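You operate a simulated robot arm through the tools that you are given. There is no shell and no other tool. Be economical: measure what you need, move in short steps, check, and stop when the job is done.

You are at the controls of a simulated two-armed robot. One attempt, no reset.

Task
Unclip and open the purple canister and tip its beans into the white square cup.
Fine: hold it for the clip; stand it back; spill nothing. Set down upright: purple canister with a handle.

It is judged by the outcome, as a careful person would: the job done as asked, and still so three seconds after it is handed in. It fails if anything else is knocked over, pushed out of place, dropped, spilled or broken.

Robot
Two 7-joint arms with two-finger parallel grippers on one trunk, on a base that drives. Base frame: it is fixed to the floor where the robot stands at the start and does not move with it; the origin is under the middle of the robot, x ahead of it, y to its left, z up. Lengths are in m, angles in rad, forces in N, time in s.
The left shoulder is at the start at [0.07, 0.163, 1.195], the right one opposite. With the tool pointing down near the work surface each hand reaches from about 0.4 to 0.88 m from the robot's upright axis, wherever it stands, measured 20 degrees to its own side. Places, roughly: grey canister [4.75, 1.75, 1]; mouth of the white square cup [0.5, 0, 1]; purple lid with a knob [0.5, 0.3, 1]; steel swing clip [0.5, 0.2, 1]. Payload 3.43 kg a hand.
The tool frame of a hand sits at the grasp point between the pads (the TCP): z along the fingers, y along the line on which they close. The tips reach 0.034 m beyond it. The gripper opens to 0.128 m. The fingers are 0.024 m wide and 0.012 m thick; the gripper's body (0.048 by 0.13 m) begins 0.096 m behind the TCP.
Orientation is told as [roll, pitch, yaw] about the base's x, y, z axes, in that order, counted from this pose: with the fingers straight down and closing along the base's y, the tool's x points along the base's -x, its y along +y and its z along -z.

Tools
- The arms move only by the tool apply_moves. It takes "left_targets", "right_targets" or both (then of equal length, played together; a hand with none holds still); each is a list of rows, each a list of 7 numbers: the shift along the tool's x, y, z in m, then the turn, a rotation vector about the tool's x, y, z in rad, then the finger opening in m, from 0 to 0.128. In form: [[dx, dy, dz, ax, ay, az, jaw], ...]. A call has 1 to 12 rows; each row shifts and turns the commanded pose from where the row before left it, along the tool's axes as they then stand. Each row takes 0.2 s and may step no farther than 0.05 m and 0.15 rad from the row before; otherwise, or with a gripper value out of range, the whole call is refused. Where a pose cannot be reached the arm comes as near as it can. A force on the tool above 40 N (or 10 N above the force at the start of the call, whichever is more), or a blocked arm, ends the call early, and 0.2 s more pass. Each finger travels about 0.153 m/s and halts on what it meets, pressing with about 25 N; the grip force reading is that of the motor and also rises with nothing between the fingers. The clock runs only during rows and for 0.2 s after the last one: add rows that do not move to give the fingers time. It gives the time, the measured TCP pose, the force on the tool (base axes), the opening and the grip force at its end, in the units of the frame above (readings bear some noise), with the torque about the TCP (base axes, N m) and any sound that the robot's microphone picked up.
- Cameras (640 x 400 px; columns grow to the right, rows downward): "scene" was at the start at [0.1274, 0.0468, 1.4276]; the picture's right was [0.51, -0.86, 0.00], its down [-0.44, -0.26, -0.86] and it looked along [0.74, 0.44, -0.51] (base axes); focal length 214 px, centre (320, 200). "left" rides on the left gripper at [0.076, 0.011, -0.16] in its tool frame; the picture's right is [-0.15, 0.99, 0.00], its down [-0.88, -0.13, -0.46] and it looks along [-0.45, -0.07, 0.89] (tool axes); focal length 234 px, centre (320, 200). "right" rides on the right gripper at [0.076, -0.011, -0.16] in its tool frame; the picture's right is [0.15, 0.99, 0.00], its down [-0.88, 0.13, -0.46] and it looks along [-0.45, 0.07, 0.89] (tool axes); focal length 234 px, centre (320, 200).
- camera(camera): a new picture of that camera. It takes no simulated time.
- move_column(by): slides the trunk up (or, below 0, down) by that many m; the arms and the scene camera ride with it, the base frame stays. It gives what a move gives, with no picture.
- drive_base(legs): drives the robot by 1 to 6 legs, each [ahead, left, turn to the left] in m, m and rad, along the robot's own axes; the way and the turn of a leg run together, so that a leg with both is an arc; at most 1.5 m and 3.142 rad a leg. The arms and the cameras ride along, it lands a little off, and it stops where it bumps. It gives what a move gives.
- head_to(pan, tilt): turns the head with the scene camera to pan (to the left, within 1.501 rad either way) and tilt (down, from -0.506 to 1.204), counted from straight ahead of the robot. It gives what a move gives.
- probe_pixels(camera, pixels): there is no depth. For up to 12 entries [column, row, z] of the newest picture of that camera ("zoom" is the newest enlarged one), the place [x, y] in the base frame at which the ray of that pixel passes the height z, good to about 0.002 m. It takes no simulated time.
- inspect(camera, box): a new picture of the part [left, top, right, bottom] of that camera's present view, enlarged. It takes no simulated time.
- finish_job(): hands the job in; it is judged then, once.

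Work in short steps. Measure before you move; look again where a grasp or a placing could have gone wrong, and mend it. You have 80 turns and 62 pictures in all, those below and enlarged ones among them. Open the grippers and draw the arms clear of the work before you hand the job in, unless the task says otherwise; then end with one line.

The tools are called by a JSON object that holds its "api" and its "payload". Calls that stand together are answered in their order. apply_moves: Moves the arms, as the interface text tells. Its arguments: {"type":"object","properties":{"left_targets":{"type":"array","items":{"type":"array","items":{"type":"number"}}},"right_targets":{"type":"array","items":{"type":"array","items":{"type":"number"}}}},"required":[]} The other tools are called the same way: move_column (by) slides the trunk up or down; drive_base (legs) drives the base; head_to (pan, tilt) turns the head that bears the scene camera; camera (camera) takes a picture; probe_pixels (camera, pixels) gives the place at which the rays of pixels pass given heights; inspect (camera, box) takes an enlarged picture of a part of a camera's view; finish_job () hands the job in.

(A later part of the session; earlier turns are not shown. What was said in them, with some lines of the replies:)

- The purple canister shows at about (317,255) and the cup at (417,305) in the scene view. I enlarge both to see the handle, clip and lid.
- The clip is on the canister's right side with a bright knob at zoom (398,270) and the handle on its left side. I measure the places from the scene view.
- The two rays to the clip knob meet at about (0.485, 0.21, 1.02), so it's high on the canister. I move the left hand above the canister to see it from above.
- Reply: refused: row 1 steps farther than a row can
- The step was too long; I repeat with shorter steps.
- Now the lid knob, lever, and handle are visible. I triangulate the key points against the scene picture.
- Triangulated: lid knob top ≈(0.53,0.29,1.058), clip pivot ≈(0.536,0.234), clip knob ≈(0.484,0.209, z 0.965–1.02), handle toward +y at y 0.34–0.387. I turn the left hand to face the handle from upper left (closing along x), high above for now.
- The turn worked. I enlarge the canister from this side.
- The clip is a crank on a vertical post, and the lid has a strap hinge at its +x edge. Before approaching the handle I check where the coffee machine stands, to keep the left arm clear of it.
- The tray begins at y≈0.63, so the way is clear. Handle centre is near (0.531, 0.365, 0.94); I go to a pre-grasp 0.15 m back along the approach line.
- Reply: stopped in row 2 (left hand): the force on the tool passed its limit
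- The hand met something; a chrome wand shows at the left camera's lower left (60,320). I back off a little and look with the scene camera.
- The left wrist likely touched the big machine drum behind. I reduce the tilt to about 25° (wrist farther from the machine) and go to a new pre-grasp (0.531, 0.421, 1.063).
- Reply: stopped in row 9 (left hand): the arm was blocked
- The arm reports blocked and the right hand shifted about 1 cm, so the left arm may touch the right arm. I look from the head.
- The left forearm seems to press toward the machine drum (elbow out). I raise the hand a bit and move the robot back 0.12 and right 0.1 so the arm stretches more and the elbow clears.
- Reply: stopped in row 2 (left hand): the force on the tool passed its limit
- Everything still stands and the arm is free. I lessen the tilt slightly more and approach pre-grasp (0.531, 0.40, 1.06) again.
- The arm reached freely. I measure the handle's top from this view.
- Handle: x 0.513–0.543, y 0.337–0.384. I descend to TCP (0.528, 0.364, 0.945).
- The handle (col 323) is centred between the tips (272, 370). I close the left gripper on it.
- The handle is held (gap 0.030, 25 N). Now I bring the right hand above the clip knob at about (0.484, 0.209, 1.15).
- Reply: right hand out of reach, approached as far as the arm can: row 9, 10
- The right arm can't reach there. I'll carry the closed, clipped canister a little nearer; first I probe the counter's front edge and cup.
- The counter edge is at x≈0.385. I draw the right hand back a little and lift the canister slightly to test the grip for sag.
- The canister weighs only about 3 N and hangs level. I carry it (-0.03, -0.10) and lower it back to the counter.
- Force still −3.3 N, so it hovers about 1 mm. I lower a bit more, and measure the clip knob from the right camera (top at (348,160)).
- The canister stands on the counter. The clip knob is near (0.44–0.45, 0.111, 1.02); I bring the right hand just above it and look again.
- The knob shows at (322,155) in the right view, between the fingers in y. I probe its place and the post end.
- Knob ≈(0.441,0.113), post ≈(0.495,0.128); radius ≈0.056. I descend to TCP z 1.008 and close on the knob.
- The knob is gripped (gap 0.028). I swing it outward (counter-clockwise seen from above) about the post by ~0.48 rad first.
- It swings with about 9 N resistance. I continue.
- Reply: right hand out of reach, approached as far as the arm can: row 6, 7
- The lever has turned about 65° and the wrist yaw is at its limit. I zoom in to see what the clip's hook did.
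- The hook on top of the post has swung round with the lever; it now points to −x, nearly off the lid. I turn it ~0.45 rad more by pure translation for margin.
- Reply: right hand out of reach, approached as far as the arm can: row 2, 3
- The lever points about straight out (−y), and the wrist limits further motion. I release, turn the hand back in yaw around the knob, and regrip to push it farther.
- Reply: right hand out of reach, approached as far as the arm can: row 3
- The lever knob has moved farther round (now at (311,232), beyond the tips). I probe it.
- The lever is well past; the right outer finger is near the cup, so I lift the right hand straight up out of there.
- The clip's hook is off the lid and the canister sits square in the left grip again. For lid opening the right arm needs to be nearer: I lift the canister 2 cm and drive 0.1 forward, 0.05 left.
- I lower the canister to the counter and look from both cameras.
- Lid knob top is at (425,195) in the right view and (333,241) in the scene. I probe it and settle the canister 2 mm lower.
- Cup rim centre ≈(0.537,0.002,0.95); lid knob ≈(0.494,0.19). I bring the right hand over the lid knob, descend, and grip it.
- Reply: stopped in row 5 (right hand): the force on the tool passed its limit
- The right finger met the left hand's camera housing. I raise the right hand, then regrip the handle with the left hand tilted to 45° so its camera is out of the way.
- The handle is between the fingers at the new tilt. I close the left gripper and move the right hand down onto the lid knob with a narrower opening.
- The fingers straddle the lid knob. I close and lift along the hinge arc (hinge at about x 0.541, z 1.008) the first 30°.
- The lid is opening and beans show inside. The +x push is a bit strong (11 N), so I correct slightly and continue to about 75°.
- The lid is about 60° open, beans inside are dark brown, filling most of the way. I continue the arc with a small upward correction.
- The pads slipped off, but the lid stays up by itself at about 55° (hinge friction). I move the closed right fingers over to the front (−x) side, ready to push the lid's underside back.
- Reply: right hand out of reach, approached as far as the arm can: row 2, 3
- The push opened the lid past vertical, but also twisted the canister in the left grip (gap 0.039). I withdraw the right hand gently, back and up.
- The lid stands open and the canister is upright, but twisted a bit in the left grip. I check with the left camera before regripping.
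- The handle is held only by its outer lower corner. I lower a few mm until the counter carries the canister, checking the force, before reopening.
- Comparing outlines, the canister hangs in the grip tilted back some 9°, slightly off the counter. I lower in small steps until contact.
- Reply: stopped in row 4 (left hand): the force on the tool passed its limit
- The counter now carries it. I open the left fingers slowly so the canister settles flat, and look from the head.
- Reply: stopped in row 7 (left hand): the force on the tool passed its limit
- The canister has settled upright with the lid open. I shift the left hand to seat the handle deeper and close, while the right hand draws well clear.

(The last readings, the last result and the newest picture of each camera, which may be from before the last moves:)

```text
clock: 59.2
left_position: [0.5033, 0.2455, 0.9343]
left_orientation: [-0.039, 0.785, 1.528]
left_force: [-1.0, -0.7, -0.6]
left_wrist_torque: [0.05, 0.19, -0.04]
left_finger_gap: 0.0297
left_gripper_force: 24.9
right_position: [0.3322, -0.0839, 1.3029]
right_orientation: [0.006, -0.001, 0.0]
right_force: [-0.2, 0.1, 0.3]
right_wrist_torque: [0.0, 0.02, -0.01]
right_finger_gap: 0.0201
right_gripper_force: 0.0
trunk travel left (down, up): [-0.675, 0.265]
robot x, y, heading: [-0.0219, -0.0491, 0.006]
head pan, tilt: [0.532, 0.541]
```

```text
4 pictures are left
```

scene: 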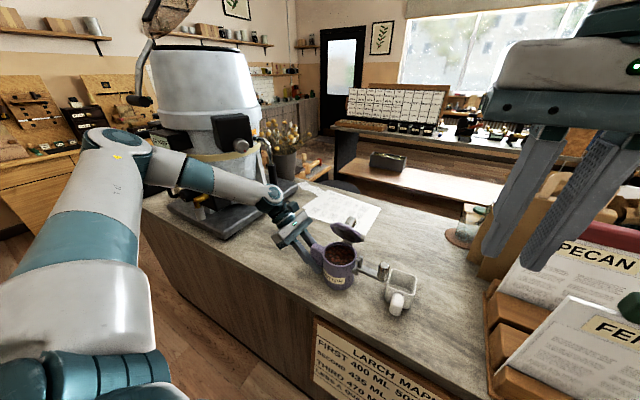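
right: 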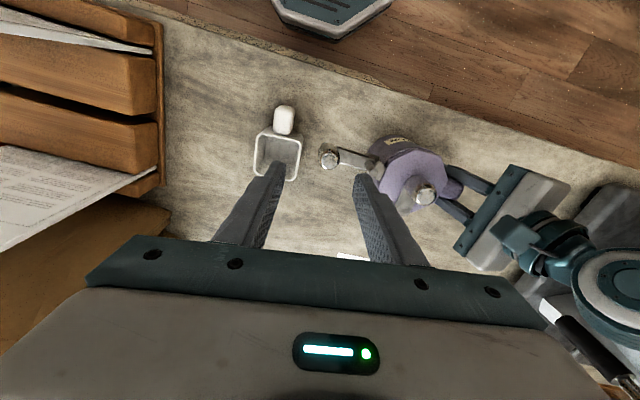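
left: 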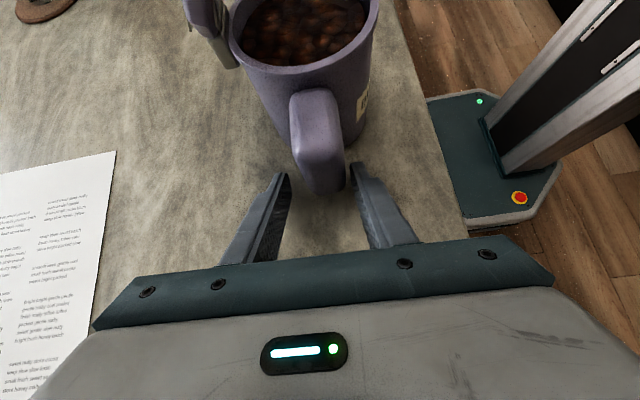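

Grip is firm again (0.0297) and the canister stands by the cup. I probe its mouth, base and the cup rim from this picture.

{"api": "probe_pixels", "payload": {"camera": "scene", "pixels": [[324, 253, 1.0], [356, 256, 1.0], [344, 245, 1.0], [336, 266, 1.0], [339, 291, 0.86], [382, 266, 1.02], [390, 270, 0.95], [417, 276, 0.95], [408, 291, 0.95], [384, 284, 0.95], [348, 240, 1.05], [478, 290, 0.9]]}}

```text
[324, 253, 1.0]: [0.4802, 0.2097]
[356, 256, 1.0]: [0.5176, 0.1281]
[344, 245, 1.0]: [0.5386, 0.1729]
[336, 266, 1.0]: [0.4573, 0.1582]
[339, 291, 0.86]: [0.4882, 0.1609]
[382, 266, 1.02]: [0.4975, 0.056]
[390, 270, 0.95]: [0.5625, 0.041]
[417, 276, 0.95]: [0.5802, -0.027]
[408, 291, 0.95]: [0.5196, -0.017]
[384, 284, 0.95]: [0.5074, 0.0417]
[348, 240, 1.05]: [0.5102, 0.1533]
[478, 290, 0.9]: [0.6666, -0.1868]
```

Mouth centre ≈(0.499,0.168, z≈0.993); cup unmoved. I lift the open canister and carry it gently to a pre-pour spot beside/above the cup: TCP (0.62, 0.077, 1.06).

{"api": "apply_moves", "payload": {"left_targets": [[0.015, 0, -0.015, 0, 0, 0, 0.01], [0.0297, 0, -0.0297, 0, 0, 0, 0.01], [0.0297, 0, -0.0297, 0, 0, 0, 0.01], [0.0147, 0, -0.0147, 0, 0, 0, 0.01], [0.0149, -0.0146, 0.0149, 0, 0, 0, 0.01], [0.0149, -0.0146, 0.0149, 0, 0, 0, 0.01], [0.0149, -0.0146, 0.0149, 0, 0, 0, 0.01], [0.0149, -0.0146, 0.0149, 0, 0, 0, 0.01], [0.0149, -0.0146, 0.0149, 0, 0, 0, 0.01], [0.0149, -0.0146, 0.0149, 0, 0, 0, 0.01], [0.0149, -0.0146, 0.0149, 0, 0, 0, 0.01], [0.0149, -0.0146, 0.0149, 0, 0, 0, 0.01]]}}

```text
clock: 61.8
left_position: [0.615, 0.0724, 1.063]
left_orientation: [-0.033, 0.783, 1.529]
left_force: [0.8, 0.6, -3.6]
left_wrist_torque: [0.25, 0.05, -0.01]
left_finger_gap: 0.0299
left_gripper_force: 24.9
right_position: [0.3344, -0.0858, 1.3008]
right_orientation: [0.008, 0.0, -0.001]
right_force: [0.1, 0.7, -0.3]
right_wrist_torque: [0.03, 0.01, -0.01]
right_finger_gap: 0.0199
right_gripper_force: 0.0
trunk travel left (down, up): [-0.675, 0.265]
robot x, y, heading: [-0.0201, -0.0501, 0.008]
head pan, tilt: [0.532, 0.541]
```

At the pre-pour spot. I tilt it 30° toward −x while lowering the lip toward the cup's far inner side, then check before any bean falls.

{"api": "apply_moves", "payload": {"left_targets": [[-0.0141, -0.0018, 0.0125, 0.0926, 0, 0.0926, 0.01], [-0.0141, 0.0006, 0.0126, 0.0926, 0, 0.0926, 0.01], [-0.0139, 0.0032, 0.0124, 0.0926, 0, 0.0926, 0.01], [-0.0135, 0.0055, 0.012, 0.0926, 0, 0.0926, 0.01], [0, 0, 0, 0, 0, 0, 0.01]]}}

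{"api": "inspect", "payload": {"camera": "scene", "box": [310, 190, 470, 320]}}

```text
clock: 63.0
left_position: [0.6251, 0.078, 0.9887]
left_orientation: [-0.717, 0.646, 1.07]
left_force: [-1.6, -0.4, -2.8]
left_wrist_torque: [0.28, 0.01, 0.02]
left_finger_gap: 0.0298
left_gripper_force: 25.0
right_position: [0.3335, -0.0849, 1.3016]
right_orientation: [0.007, 0.0, -0.001]
right_force: [-0.2, 0.3, 0.4]
right_wrist_torque: [0.01, -0.01, -0.01]
right_finger_gap: 0.02
right_gripper_force: 0.2
trunk travel left (down, up): [-0.675, 0.265]
robot x, y, heading: [-0.022, -0.05, 0.004]
head pan, tilt: [0.532, 0.541]
```

```text
3.08 times, centred on (390, 255) of scene
```

zoom: 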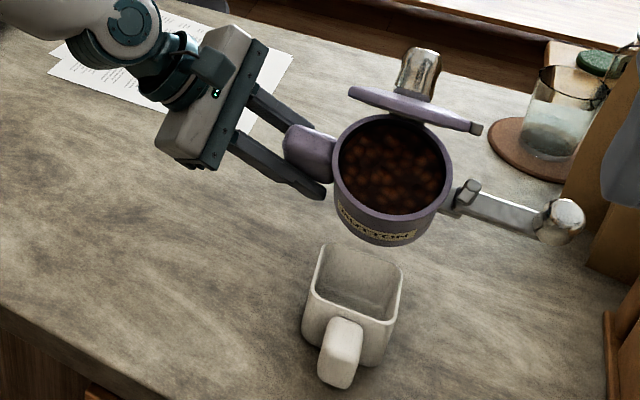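

Beans are still inside and the mouth faces the cup. I probe the lip to check its alignment with the cup.

{"api": "probe_pixels", "payload": {"camera": "zoom", "pixels": [[385, 214, 1.015], [385, 214, 1.0], [336, 180, 1.04], [448, 180, 1.04], [403, 265, 0.95], [318, 250, 0.95], [310, 290, 0.95], [390, 322, 0.95]]}}

```text
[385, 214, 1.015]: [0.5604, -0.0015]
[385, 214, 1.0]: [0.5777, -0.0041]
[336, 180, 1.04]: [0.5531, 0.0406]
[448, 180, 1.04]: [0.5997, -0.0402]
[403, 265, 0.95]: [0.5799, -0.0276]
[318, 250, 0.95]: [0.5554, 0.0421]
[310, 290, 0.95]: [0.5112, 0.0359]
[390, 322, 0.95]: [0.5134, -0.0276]
```

Lip is at about (0.560,−0.001), over the cup; I shift it ~6 mm toward the cup centre. Now slow tilt from 30° to 60° with pauses.

{"api": "apply_moves", "payload": {"left_targets": [[-0.001, 0.0019, -0.0008, 0.0617, 0, 0.0617, 0.01], [0, 0, 0, 0, 0, 0, 0.01], [-0.001, 0.0019, -0.0008, 0.0617, 0, 0.0617, 0.01], [0, 0, 0, 0, 0, 0, 0.01], [-0.001, 0.0019, -0.0008, 0.0617, 0, 0.0617, 0.01], [0, 0, 0, 0, 0, 0, 0.01], [0.0015, -0.0013, -0.0015, 0.0617, 0, 0.0617, 0.01], [0, 0, 0, 0, 0, 0, 0.01], [0.0015, -0.0013, -0.0015, 0.0617, 0, 0.0617, 0.01], [0, 0, 0, 0, 0, 0, 0.01], [0.0015, -0.0013, -0.0015, 0.0617, 0, 0.0617, 0.01], [0, 0, 0, 0, 0, 0, 0.01]]}}

```text
clock: 65.6
left_position: [0.6171, 0.0823, 0.9918]
left_orientation: [-1.205, 0.343, 0.831]
left_force: [0.2, -0.3, -3.2]
left_wrist_torque: [0.28, -0.06, -0.01]
left_finger_gap: 0.0299
left_gripper_force: 25.0
right_position: [0.3339, -0.0853, 1.301]
right_orientation: [0.007, 0.001, -0.002]
right_force: [0.3, 1.1, -0.3]
right_wrist_torque: [-0.01, 0.0, -0.03]
right_finger_gap: 0.02
right_gripper_force: 0.1
trunk travel left (down, up): [-0.675, 0.265]
robot x, y, heading: [-0.0199, -0.0523, 0.006]
head pan, tilt: [0.532, 0.541]
```

Pose as planned, weight still ~3 N. I continue slowly from 60° to 90°.

{"api": "apply_moves", "payload": {"left_targets": [[0.003, -0.0027, -0.003, 0.0617, 0, 0.0617, 0.01], [0, 0, 0, 0, 0, 0, 0.01], [0.003, -0.0027, -0.003, 0.0617, 0, 0.0617, 0.01], [0, 0, 0, 0, 0, 0, 0.01], [0.003, -0.0027, -0.003, 0.0617, 0, 0.0617, 0.01], [0, 0, 0, 0, 0, 0, 0.01], [0.0037, -0.0047, -0.0037, 0.0617, 0, 0.0617, 0.01], [0, 0, 0, 0, 0, 0, 0.01], [0.0037, -0.0047, -0.0037, 0.0617, 0, 0.0617, 0.01], [0, 0, 0, 0, 0, 0, 0.01], [0.0037, -0.0047, -0.0037, 0.0617, 0, 0.0617, 0.01], [0, 0, 0, 0, 0, 0, 0.01]]}}

{"api": "inspect", "payload": {"camera": "scene", "box": [320, 200, 460, 320]}}

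```text
clock: 68.2
left_position: [0.5951, 0.0848, 1.0225]
left_orientation: [-1.588, -0.02, 0.769]
left_force: [0.3, 0.2, -3.5]
left_wrist_torque: [0.24, -0.08, -0.02]
left_finger_gap: 0.03
left_gripper_force: 24.0
right_position: [0.3341, -0.0841, 1.3024]
right_orientation: [0.005, 0.0, 0.0]
right_force: [0.2, 0.9, -0.5]
right_wrist_torque: [-0.03, 0.0, 0.0]
right_finger_gap: 0.0199
right_gripper_force: 0.1
trunk travel left (down, up): [-0.675, 0.265]
robot x, y, heading: [-0.0195, -0.0502, 0.004]
head pan, tilt: [0.532, 0.541]
```

```text
3.33 times, centred on (390, 260) of scene
```

zoom: 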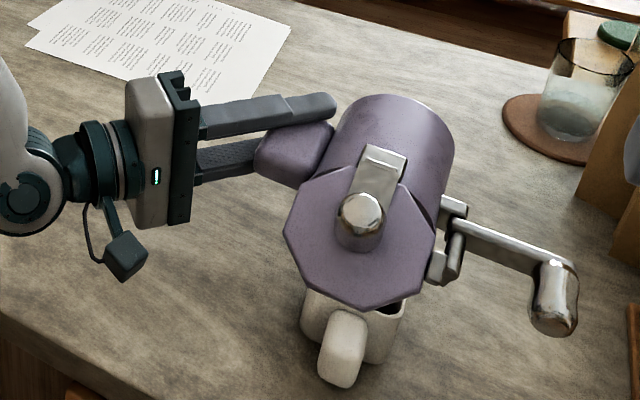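

At 90° the lid has sagged to about 40° open, like an awning; weight hardly changed. With that flap, beans will drop between lip and lid, so I move the lip to x≈0.56 (flap edge at ≈0.505) and go on slowly to 105°.

{"api": "apply_moves", "payload": {"left_targets": [[-0.0067, -0.004, 0.0089, 0, 0, 0, 0.01], [-0.0067, -0.004, 0.0089, 0, 0, 0, 0.01], [0, 0, 0, 0, 0, 0, 0.01], [0.003, -0.0049, -0.003, 0.0617, 0, 0.0617, 0.01], [0, 0, 0, 0, 0, 0, 0.01], [0.003, -0.0049, -0.003, 0.0617, 0, 0.0617, 0.01], [0, 0, 0, 0, 0, 0, 0.01], [0.003, -0.0049, -0.003, 0.0617, 0, 0.0617, 0.01], [0, 0, 0, 0, 0, 0, 0.01], [0, 0, 0, 0, 0, 0, 0.01]]}}

```text
clock: 70.4
left_position: [0.5997, 0.091, 1.0628]
left_orientation: [-1.776, -0.204, 0.789]
left_force: [-0.7, -0.1, -3.0]
left_wrist_torque: [0.24, -0.05, 0.01]
left_finger_gap: 0.0296
left_gripper_force: 24.8
left hand out of reach, approached as far as the arm can: row 4, 6, 8
right_position: [0.3341, -0.0854, 1.3017]
right_orientation: [0.008, 0.0, -0.001]
right_force: [-0.4, -0.3, 0.2]
right_wrist_torque: [0.0, 0.0, 0.0]
right_finger_gap: 0.0203
right_gripper_force: 0.1
trunk travel left (down, up): [-0.675, 0.265]
robot x, y, heading: [-0.0222, -0.047, 0.006]
head pan, tilt: [0.532, 0.541]
```

It reached ~105° but sits ~1.8 cm high and 9 mm left: near a joint limit. I try correcting the position and adding a bit more tilt.

{"api": "apply_moves", "payload": {"left_targets": [[0.0084, 0.0145, 0.0029, 0, 0, 0, 0.01], [0, 0, 0, 0, 0, 0, 0.01], [0.0025, -0.0057, -0.0025, 0.0617, 0, 0.0617, 0.01], [0, 0, 0, 0, 0, 0, 0.01], [0.0025, -0.0057, -0.0025, 0.0617, 0, 0.0617, 0.01], [0, 0, 0, 0, 0, 0, 0.01]]}}

```text
clock: 71.8
left_position: [0.588, 0.0982, 1.0871]
left_orientation: [-1.909, -0.322, 0.821]
left_force: [0.0, 0.5, -3.5]
left_wrist_torque: [0.27, -0.12, -0.02]
left_finger_gap: 0.0297
left_gripper_force: 25.4
left hand out of reach, approached as far as the arm can: row 1, 3, 5
right_position: [0.3337, -0.0843, 1.302]
right_orientation: [0.007, 0.001, 0.0]
right_force: [0.1, -0.6, 0.4]
right_wrist_torque: [0.03, 0.01, 0.0]
right_finger_gap: 0.0202
right_gripper_force: 0.0
trunk travel left (down, up): [-0.675, 0.265]
robot x, y, heading: [-0.023, -0.0502, -0.002]
head pan, tilt: [0.532, 0.541]
```

Weight still ~3 N, so beans seem not to have poured. I use one picture to see the lid state.

{"api": "inspect", "payload": {"camera": "scene", "box": [330, 190, 450, 300]}}

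```text
3.64 times, centred on (390, 245) of scene
```

zoom: 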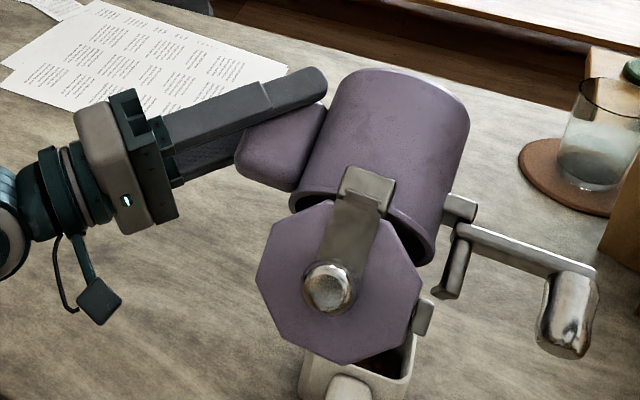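

The lid hangs well open, the mouth points down, and the cup's inside now looks dark. To empty it fully I realign over the cup by moving the base 0.018 right and the trunk 0.03 down (arm joints are near limits).

{"api": "drive_base", "payload": {"legs": [[0, -0.018, 0]]}}

{"api": "move_column", "payload": {"by": -0.03}}

```text
clock: 72.6
left_position: [0.5863, 0.0833, 1.0861]
left_orientation: [-1.911, -0.321, 0.822]
left_force: [0.5, 0.6, -2.4]
left_wrist_torque: [0.23, -0.11, -0.04]
left_finger_gap: 0.0297
left_gripper_force: 25.0
right_position: [0.3333, -0.0978, 1.302]
right_orientation: [0.004, 0.001, 0.003]
right_force: [0.0, 0.1, 0.3]
right_wrist_torque: [-0.08, -0.02, -0.04]
right_finger_gap: 0.0199
right_gripper_force: 0.1
trunk travel left (down, up): [-0.675, 0.265]
robot x, y, heading: [-0.0192, -0.066, 0.005]
head pan, tilt: [0.532, 0.541]
```

```text
clock: 73.4
left_position: [0.5859, 0.0807, 1.0571]
left_orientation: [-1.911, -0.323, 0.823]
left_force: [0.4, 0.2, -2.9]
left_wrist_torque: [0.24, -0.09, 0.0]
left_finger_gap: 0.0297
left_gripper_force: 24.4
right_position: [0.3341, -0.1025, 1.2721]
right_orientation: [0.01, 0.002, 0.001]
right_force: [0.4, 0.5, -1.1]
right_wrist_torque: [0.01, -0.02, -0.02]
right_finger_gap: 0.0201
right_gripper_force: 0.0
trunk travel left (down, up): [-0.645, 0.295]
robot x, y, heading: [-0.0206, -0.0706, 0.009]
head pan, tilt: [0.532, 0.541]
```

Aligned: TCP (0.586,0.081,1.057). I add 15° more tilt slowly, holding for the last beans.

{"api": "apply_moves", "payload": {"left_targets": [[0.0028, -0.0058, -0.0028, 0.0617, 0, 0.0617, 0.01], [0, 0, 0, 0, 0, 0, 0.01], [0.0028, -0.0058, -0.0028, 0.0617, 0, 0.0617, 0.01], [0, 0, 0, 0, 0, 0, 0.01], [0.0028, -0.0058, -0.0028, 0.0617, 0, 0.0617, 0.01], [0, 0, 0, 0, 0, 0, 0.01], [0, 0, 0, 0, 0, 0, 0.01], [0, 0, 0, 0, 0, 0, 0.01]]}}

```text
clock: 75.2
left_position: [0.5635, 0.0925, 1.0872]
left_orientation: [-2.128, -0.492, 0.908]
left_force: [-1.0, 0.7, -3.5]
left_wrist_torque: [0.27, -0.04, -0.01]
left_finger_gap: 0.0296
left_gripper_force: 25.0
left hand out of reach, approached as far as the arm can: row 1, 3, 5
right_position: [0.3342, -0.1014, 1.2722]
right_orientation: [0.006, 0.0, 0.003]
right_force: [-0.3, 0.6, -0.4]
right_wrist_torque: [0.0, 0.0, 0.01]
right_finger_gap: 0.0197
right_gripper_force: 0.0
trunk travel left (down, up): [-0.645, 0.295]
robot x, y, heading: [-0.0226, -0.066, 0.003]
head pan, tilt: [0.532, 0.541]
```

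Now ~130°, should be empty. I raise the trunk 0.06 and rotate the canister back while still above the cup.

{"api": "move_column", "payload": {"by": 0.06}}

{"api": "apply_moves", "payload": {"left_targets": [[0, 0, 0, -0.1003, 0, -0.1003, 0.01], [0, 0, 0, -0.1003, 0, -0.1003, 0.01], [0, 0, 0, -0.1003, 0, -0.1003, 0.01], [0, 0, 0, -0.1003, 0, -0.1003, 0.01], [0, 0, 0, -0.1003, 0, -0.1003, 0.01], [0, 0, 0, -0.1003, 0, -0.1003, 0.01], [0, 0, 0, -0.1003, 0, -0.1003, 0.01], [0, 0, 0, -0.1003, 0, -0.1003, 0.01], [0, 0, 0, 0, 0, 0, 0.01]]}}

{"api": "apply_moves", "payload": {"left_targets": [[0, 0, 0, -0.1003, 0, -0.1003, 0.01], [0, 0, 0, -0.1003, 0, -0.1003, 0.01], [0, 0, 0, -0.1003, 0, -0.1003, 0.01], [0, 0, 0, -0.1003, 0, -0.1003, 0.01], [0, 0, 0, -0.1003, 0, -0.1003, 0.01], [0, 0, 0, -0.1003, 0, -0.1003, 0.01], [0, 0, 0, -0.1003, 0, -0.1003, 0.01], [0, 0, 0, -0.1003, 0, -0.1003, 0.01], [0, 0, 0, 0, 0, 0, 0.01]]}}

```text
clock: 76.2
left_position: [0.564, 0.0915, 1.1469]
left_orientation: [-2.126, -0.49, 0.91]
left_force: [0.6, 0.2, -2.6]
left_wrist_torque: [0.24, -0.14, 0.04]
left_finger_gap: 0.0299
left_gripper_force: 24.7
right_position: [0.3344, -0.101, 1.3324]
right_orientation: [0.006, 0.0, 0.002]
right_force: [-0.6, -0.3, 0.0]
right_wrist_torque: [-0.02, 0.01, 0.02]
right_finger_gap: 0.0199
right_gripper_force: 0.1
trunk travel left (down, up): [-0.705, 0.235]
robot x, y, heading: [-0.02, -0.0632, 0.006]
head pan, tilt: [0.532, 0.541]
```

```text
clock: 78.2
left_position: [0.5633, 0.0923, 1.1481]
left_orientation: [-1.268, 0.287, 0.813]
left_force: [0.2, 0.1, -2.3]
left_wrist_torque: [0.22, -0.05, -0.02]
left_finger_gap: 0.0299
left_gripper_force: 25.0
right_position: [0.3349, -0.1009, 1.3311]
right_orientation: [0.007, -0.002, 0.003]
right_force: [0.2, 0.3, 0.8]
right_wrist_torque: [-0.03, 0.03, -0.01]
right_finger_gap: 0.0198
right_gripper_force: 0.1
trunk travel left (down, up): [-0.705, 0.235]
robot x, y, heading: [-0.0193, -0.067, 0.004]
head pan, tilt: [0.532, 0.541]
```

```text
clock: 80.2
left_position: [0.5634, 0.0923, 1.1478]
left_orientation: [-0.032, 0.783, 1.531]
left_force: [-0.1, -0.4, -3.3]
left_wrist_torque: [0.24, 0.01, 0.02]
left_finger_gap: 0.0298
left_gripper_force: 24.6
right_position: [0.3326, -0.1011, 1.332]
right_orientation: [0.006, 0.0, 0.001]
right_force: [-0.4, 0.2, 0.2]
right_wrist_torque: [0.0, -0.01, 0.0]
right_finger_gap: 0.02
right_gripper_force: 0.0
trunk travel left (down, up): [-0.705, 0.235]
robot x, y, heading: [-0.0218, -0.0643, 0.003]
head pan, tilt: [0.532, 0.541]
```

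The canister is upright again above the counter. I use the last picture to check the cup and canister.

{"api": "inspect", "payload": {"camera": "scene", "box": [320, 180, 460, 330]}}

```text
2.67 times, centred on (390, 255) of scene
```

zoom: 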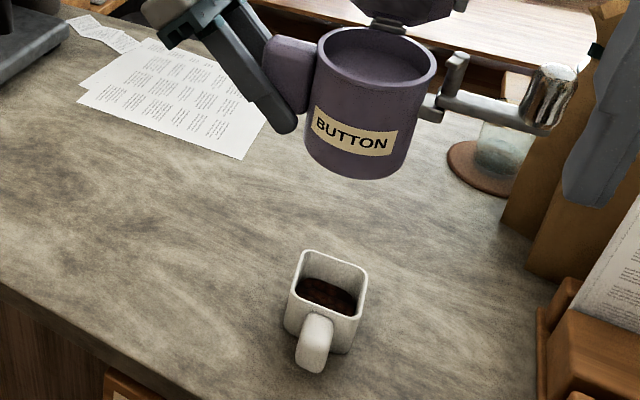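

Beans are all in the cup, the canister is empty, nothing spilled. Now I carry it back toward its original place, descending on the way.

{"api": "apply_moves", "payload": {"left_targets": [[-0.038, 0.004, -0.008, 0, 0, 0, 0.01], [-0.038, 0.004, -0.008, 0, 0, 0, 0.01], [-0.038, 0.004, -0.008, 0, 0, 0, 0.01], [-0.038, 0.004, -0.008, 0, 0, 0, 0.01], [-0.038, 0.004, -0.008, 0, 0, 0, 0.01], [-0.038, 0.004, -0.008, 0, 0, 0, 0.01], [-0.038, 0.004, -0.008, 0, 0, 0, 0.01], [-0.038, 0.004, -0.008, 0, 0, 0, 0.01], [0, 0, 0, 0, 0, 0, 0.01]]}}

```text
clock: 82.2
left_position: [0.5398, 0.3506, 0.9776]
left_orientation: [-0.034, 0.783, 1.529]
left_force: [0.3, -0.8, -3.3]
left_wrist_torque: [0.27, 0.01, 0.04]
left_finger_gap: 0.0298
left_gripper_force: 25.0
right_position: [0.3335, -0.1029, 1.3326]
right_orientation: [0.008, -0.001, 0.002]
right_force: [0.4, -0.5, 0.3]
right_wrist_torque: [0.0, 0.01, -0.01]
right_finger_gap: 0.0203
right_gripper_force: 0.1
trunk travel left (down, up): [-0.705, 0.235]
robot x, y, heading: [-0.0213, -0.0699, 0.004]
head pan, tilt: [0.532, 0.541]
```

No obstruction. I make the last small shift and lower to just above the counter.

{"api": "apply_moves", "payload": {"left_targets": [[-0.0122, 0.003, 0.0065, 0, 0, 0, 0.01], [-0.0122, 0.003, 0.0065, 0, 0, 0, 0.01], [-0.0122, 0.002, 0.0065, 0, 0, 0, 0.01], [0, 0, 0, 0, 0, 0, 0.01]]}}

{"api": "apply_moves", "payload": {"left_targets": [[-0.0011, 0, 0.0011, 0, 0, 0, 0.01], [-0.0011, 0, 0.0011, 0, 0, 0, 0.01], [0, 0, 0, 0, 0, 0, 0.01]]}}

```text
clock: 83.2
left_position: [0.5329, 0.3646, 0.9384]
left_orientation: [-0.034, 0.781, 1.53]
left_force: [0.1, -0.4, -1.8]
left_wrist_torque: [0.26, -0.01, 0.01]
left_finger_gap: 0.0299
left_gripper_force: 25.1
right_position: [0.3343, -0.1017, 1.3313]
right_orientation: [0.008, 0.002, 0.003]
right_force: [-0.3, -0.2, 0.4]
right_wrist_torque: [0.0, 0.01, -0.01]
right_finger_gap: 0.02
right_gripper_force: 0.1
trunk travel left (down, up): [-0.705, 0.235]
robot x, y, heading: [-0.0195, -0.0654, 0.001]
head pan, tilt: [0.532, 0.541]
```

```text
clock: 84.0
left_position: [0.5323, 0.3647, 0.9363]
left_orientation: [-0.035, 0.784, 1.529]
left_force: [1.0, 4.8, 10.3]
left_wrist_torque: [-0.59, 0.57, -0.09]
left_finger_gap: 0.03
left_gripper_force: 24.6
right_position: [0.3324, -0.1022, 1.3332]
right_orientation: [0.007, 0.0, 0.002]
right_force: [0.5, -0.4, 1.1]
right_wrist_torque: [0.02, 0.01, -0.01]
right_finger_gap: 0.0201
right_gripper_force: 0.0
trunk travel left (down, up): [-0.705, 0.235]
robot x, y, heading: [-0.0231, -0.0677, 0.002]
head pan, tilt: [0.532, 0.541]
```

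The canister stands on the counter (10 N contact). I open the fingers slowly and back off along the finger axis.

{"api": "apply_moves", "payload": {"left_targets": [[0.0005, 0, -0.0005, 0, 0, 0, 0.031], [0, 0, 0, 0, 0, 0, 0.035], [0, 0, 0, 0, 0, 0, 0.045], [0, 0, 0, 0, 0, 0, 0.06], [0, 0, 0, 0, 0, 0, 0.07], [0, 0, -0.025, 0, 0, 0, 0.07], [0, 0, -0.025, 0, 0, 0, 0.07], [0, 0, -0.025, 0, 0, 0, 0.07], [0, 0, -0.02, 0, 0, 0, 0.07], [0, 0, 0, 0, 0, 0, 0.07]]}}

```text
clock: 86.2
left_position: [0.5273, 0.4348, 0.9954]
left_orientation: [-0.018, 0.785, 1.541]
left_force: [0.0, 0.4, 0.4]
left_wrist_torque: [-0.03, 0.06, 0.02]
left_finger_gap: 0.0702
left_gripper_force: 0.0
right_position: [0.3354, -0.0975, 1.3307]
right_orientation: [0.006, 0.002, 0.001]
right_force: [0.7, -0.4, 0.4]
right_wrist_torque: [-0.01, 0.03, -0.03]
right_finger_gap: 0.0201
right_gripper_force: 0.1
trunk travel left (down, up): [-0.705, 0.235]
robot x, y, heading: [-0.0222, -0.0702, 0.008]
head pan, tilt: [0.532, 0.541]
```

Released and clear of the handle. I draw the left hand back toward the robot and up.

{"api": "apply_moves", "payload": {"left_targets": [[0.012, 0.025, -0.012, 0, 0, 0, 0.07], [0.012, 0.03, -0.012, 0, 0, 0, 0.07], [0.012, 0.03, -0.012, 0, 0, 0, 0.07], [0.012, 0.03, -0.012, 0, 0, 0, 0.07], [0.012, 0.03, -0.012, 0, 0, 0, 0.1], [0, 0, 0, 0, 0, 0, 0.1]], "right_targets": [[0, 0, 0, 0, 0, 0, 0.1], [0, 0, 0, 0, 0, 0, 0.1], [0, 0, 0, 0, 0, 0, 0.1], [0, 0, 0, 0, 0, 0, 0.1], [0, 0, 0, 0, 0, 0, 0.1], [0, 0, 0, 0, 0, 0, 0.1]]}}

```text
clock: 87.6
left_position: [0.3862, 0.4345, 1.085]
left_orientation: [-0.034, 0.781, 1.533]
left_force: [0.3, -0.2, 0.8]
left_wrist_torque: [0.01, 0.01, -0.01]
left_finger_gap: 0.0999
left_gripper_force: 0.0
right_position: [0.3351, -0.1042, 1.3321]
right_orientation: [0.009, 0.001, 0.001]
right_force: [0.2, -0.4, -1.1]
right_wrist_torque: [0.02, 0.01, 0.0]
right_finger_gap: 0.1
right_gripper_force: 0.0
trunk travel left (down, up): [-0.705, 0.235]
robot x, y, heading: [-0.022, -0.068, 0.01]
head pan, tilt: [0.532, 0.541]
```

Both hands are open, clear and free of load. The canister is standing back near its original place and the beans are in the cup, so I hand the job in.

{"api": "finish_job", "payload": {}}

```text
The job is handed in.
```

The canister was unclipped and opened, and its beans are in the white square cup with no spill visible. It was set back down near its original spot with the lid still open; I had no pictures left to check the final placement, only force readings.
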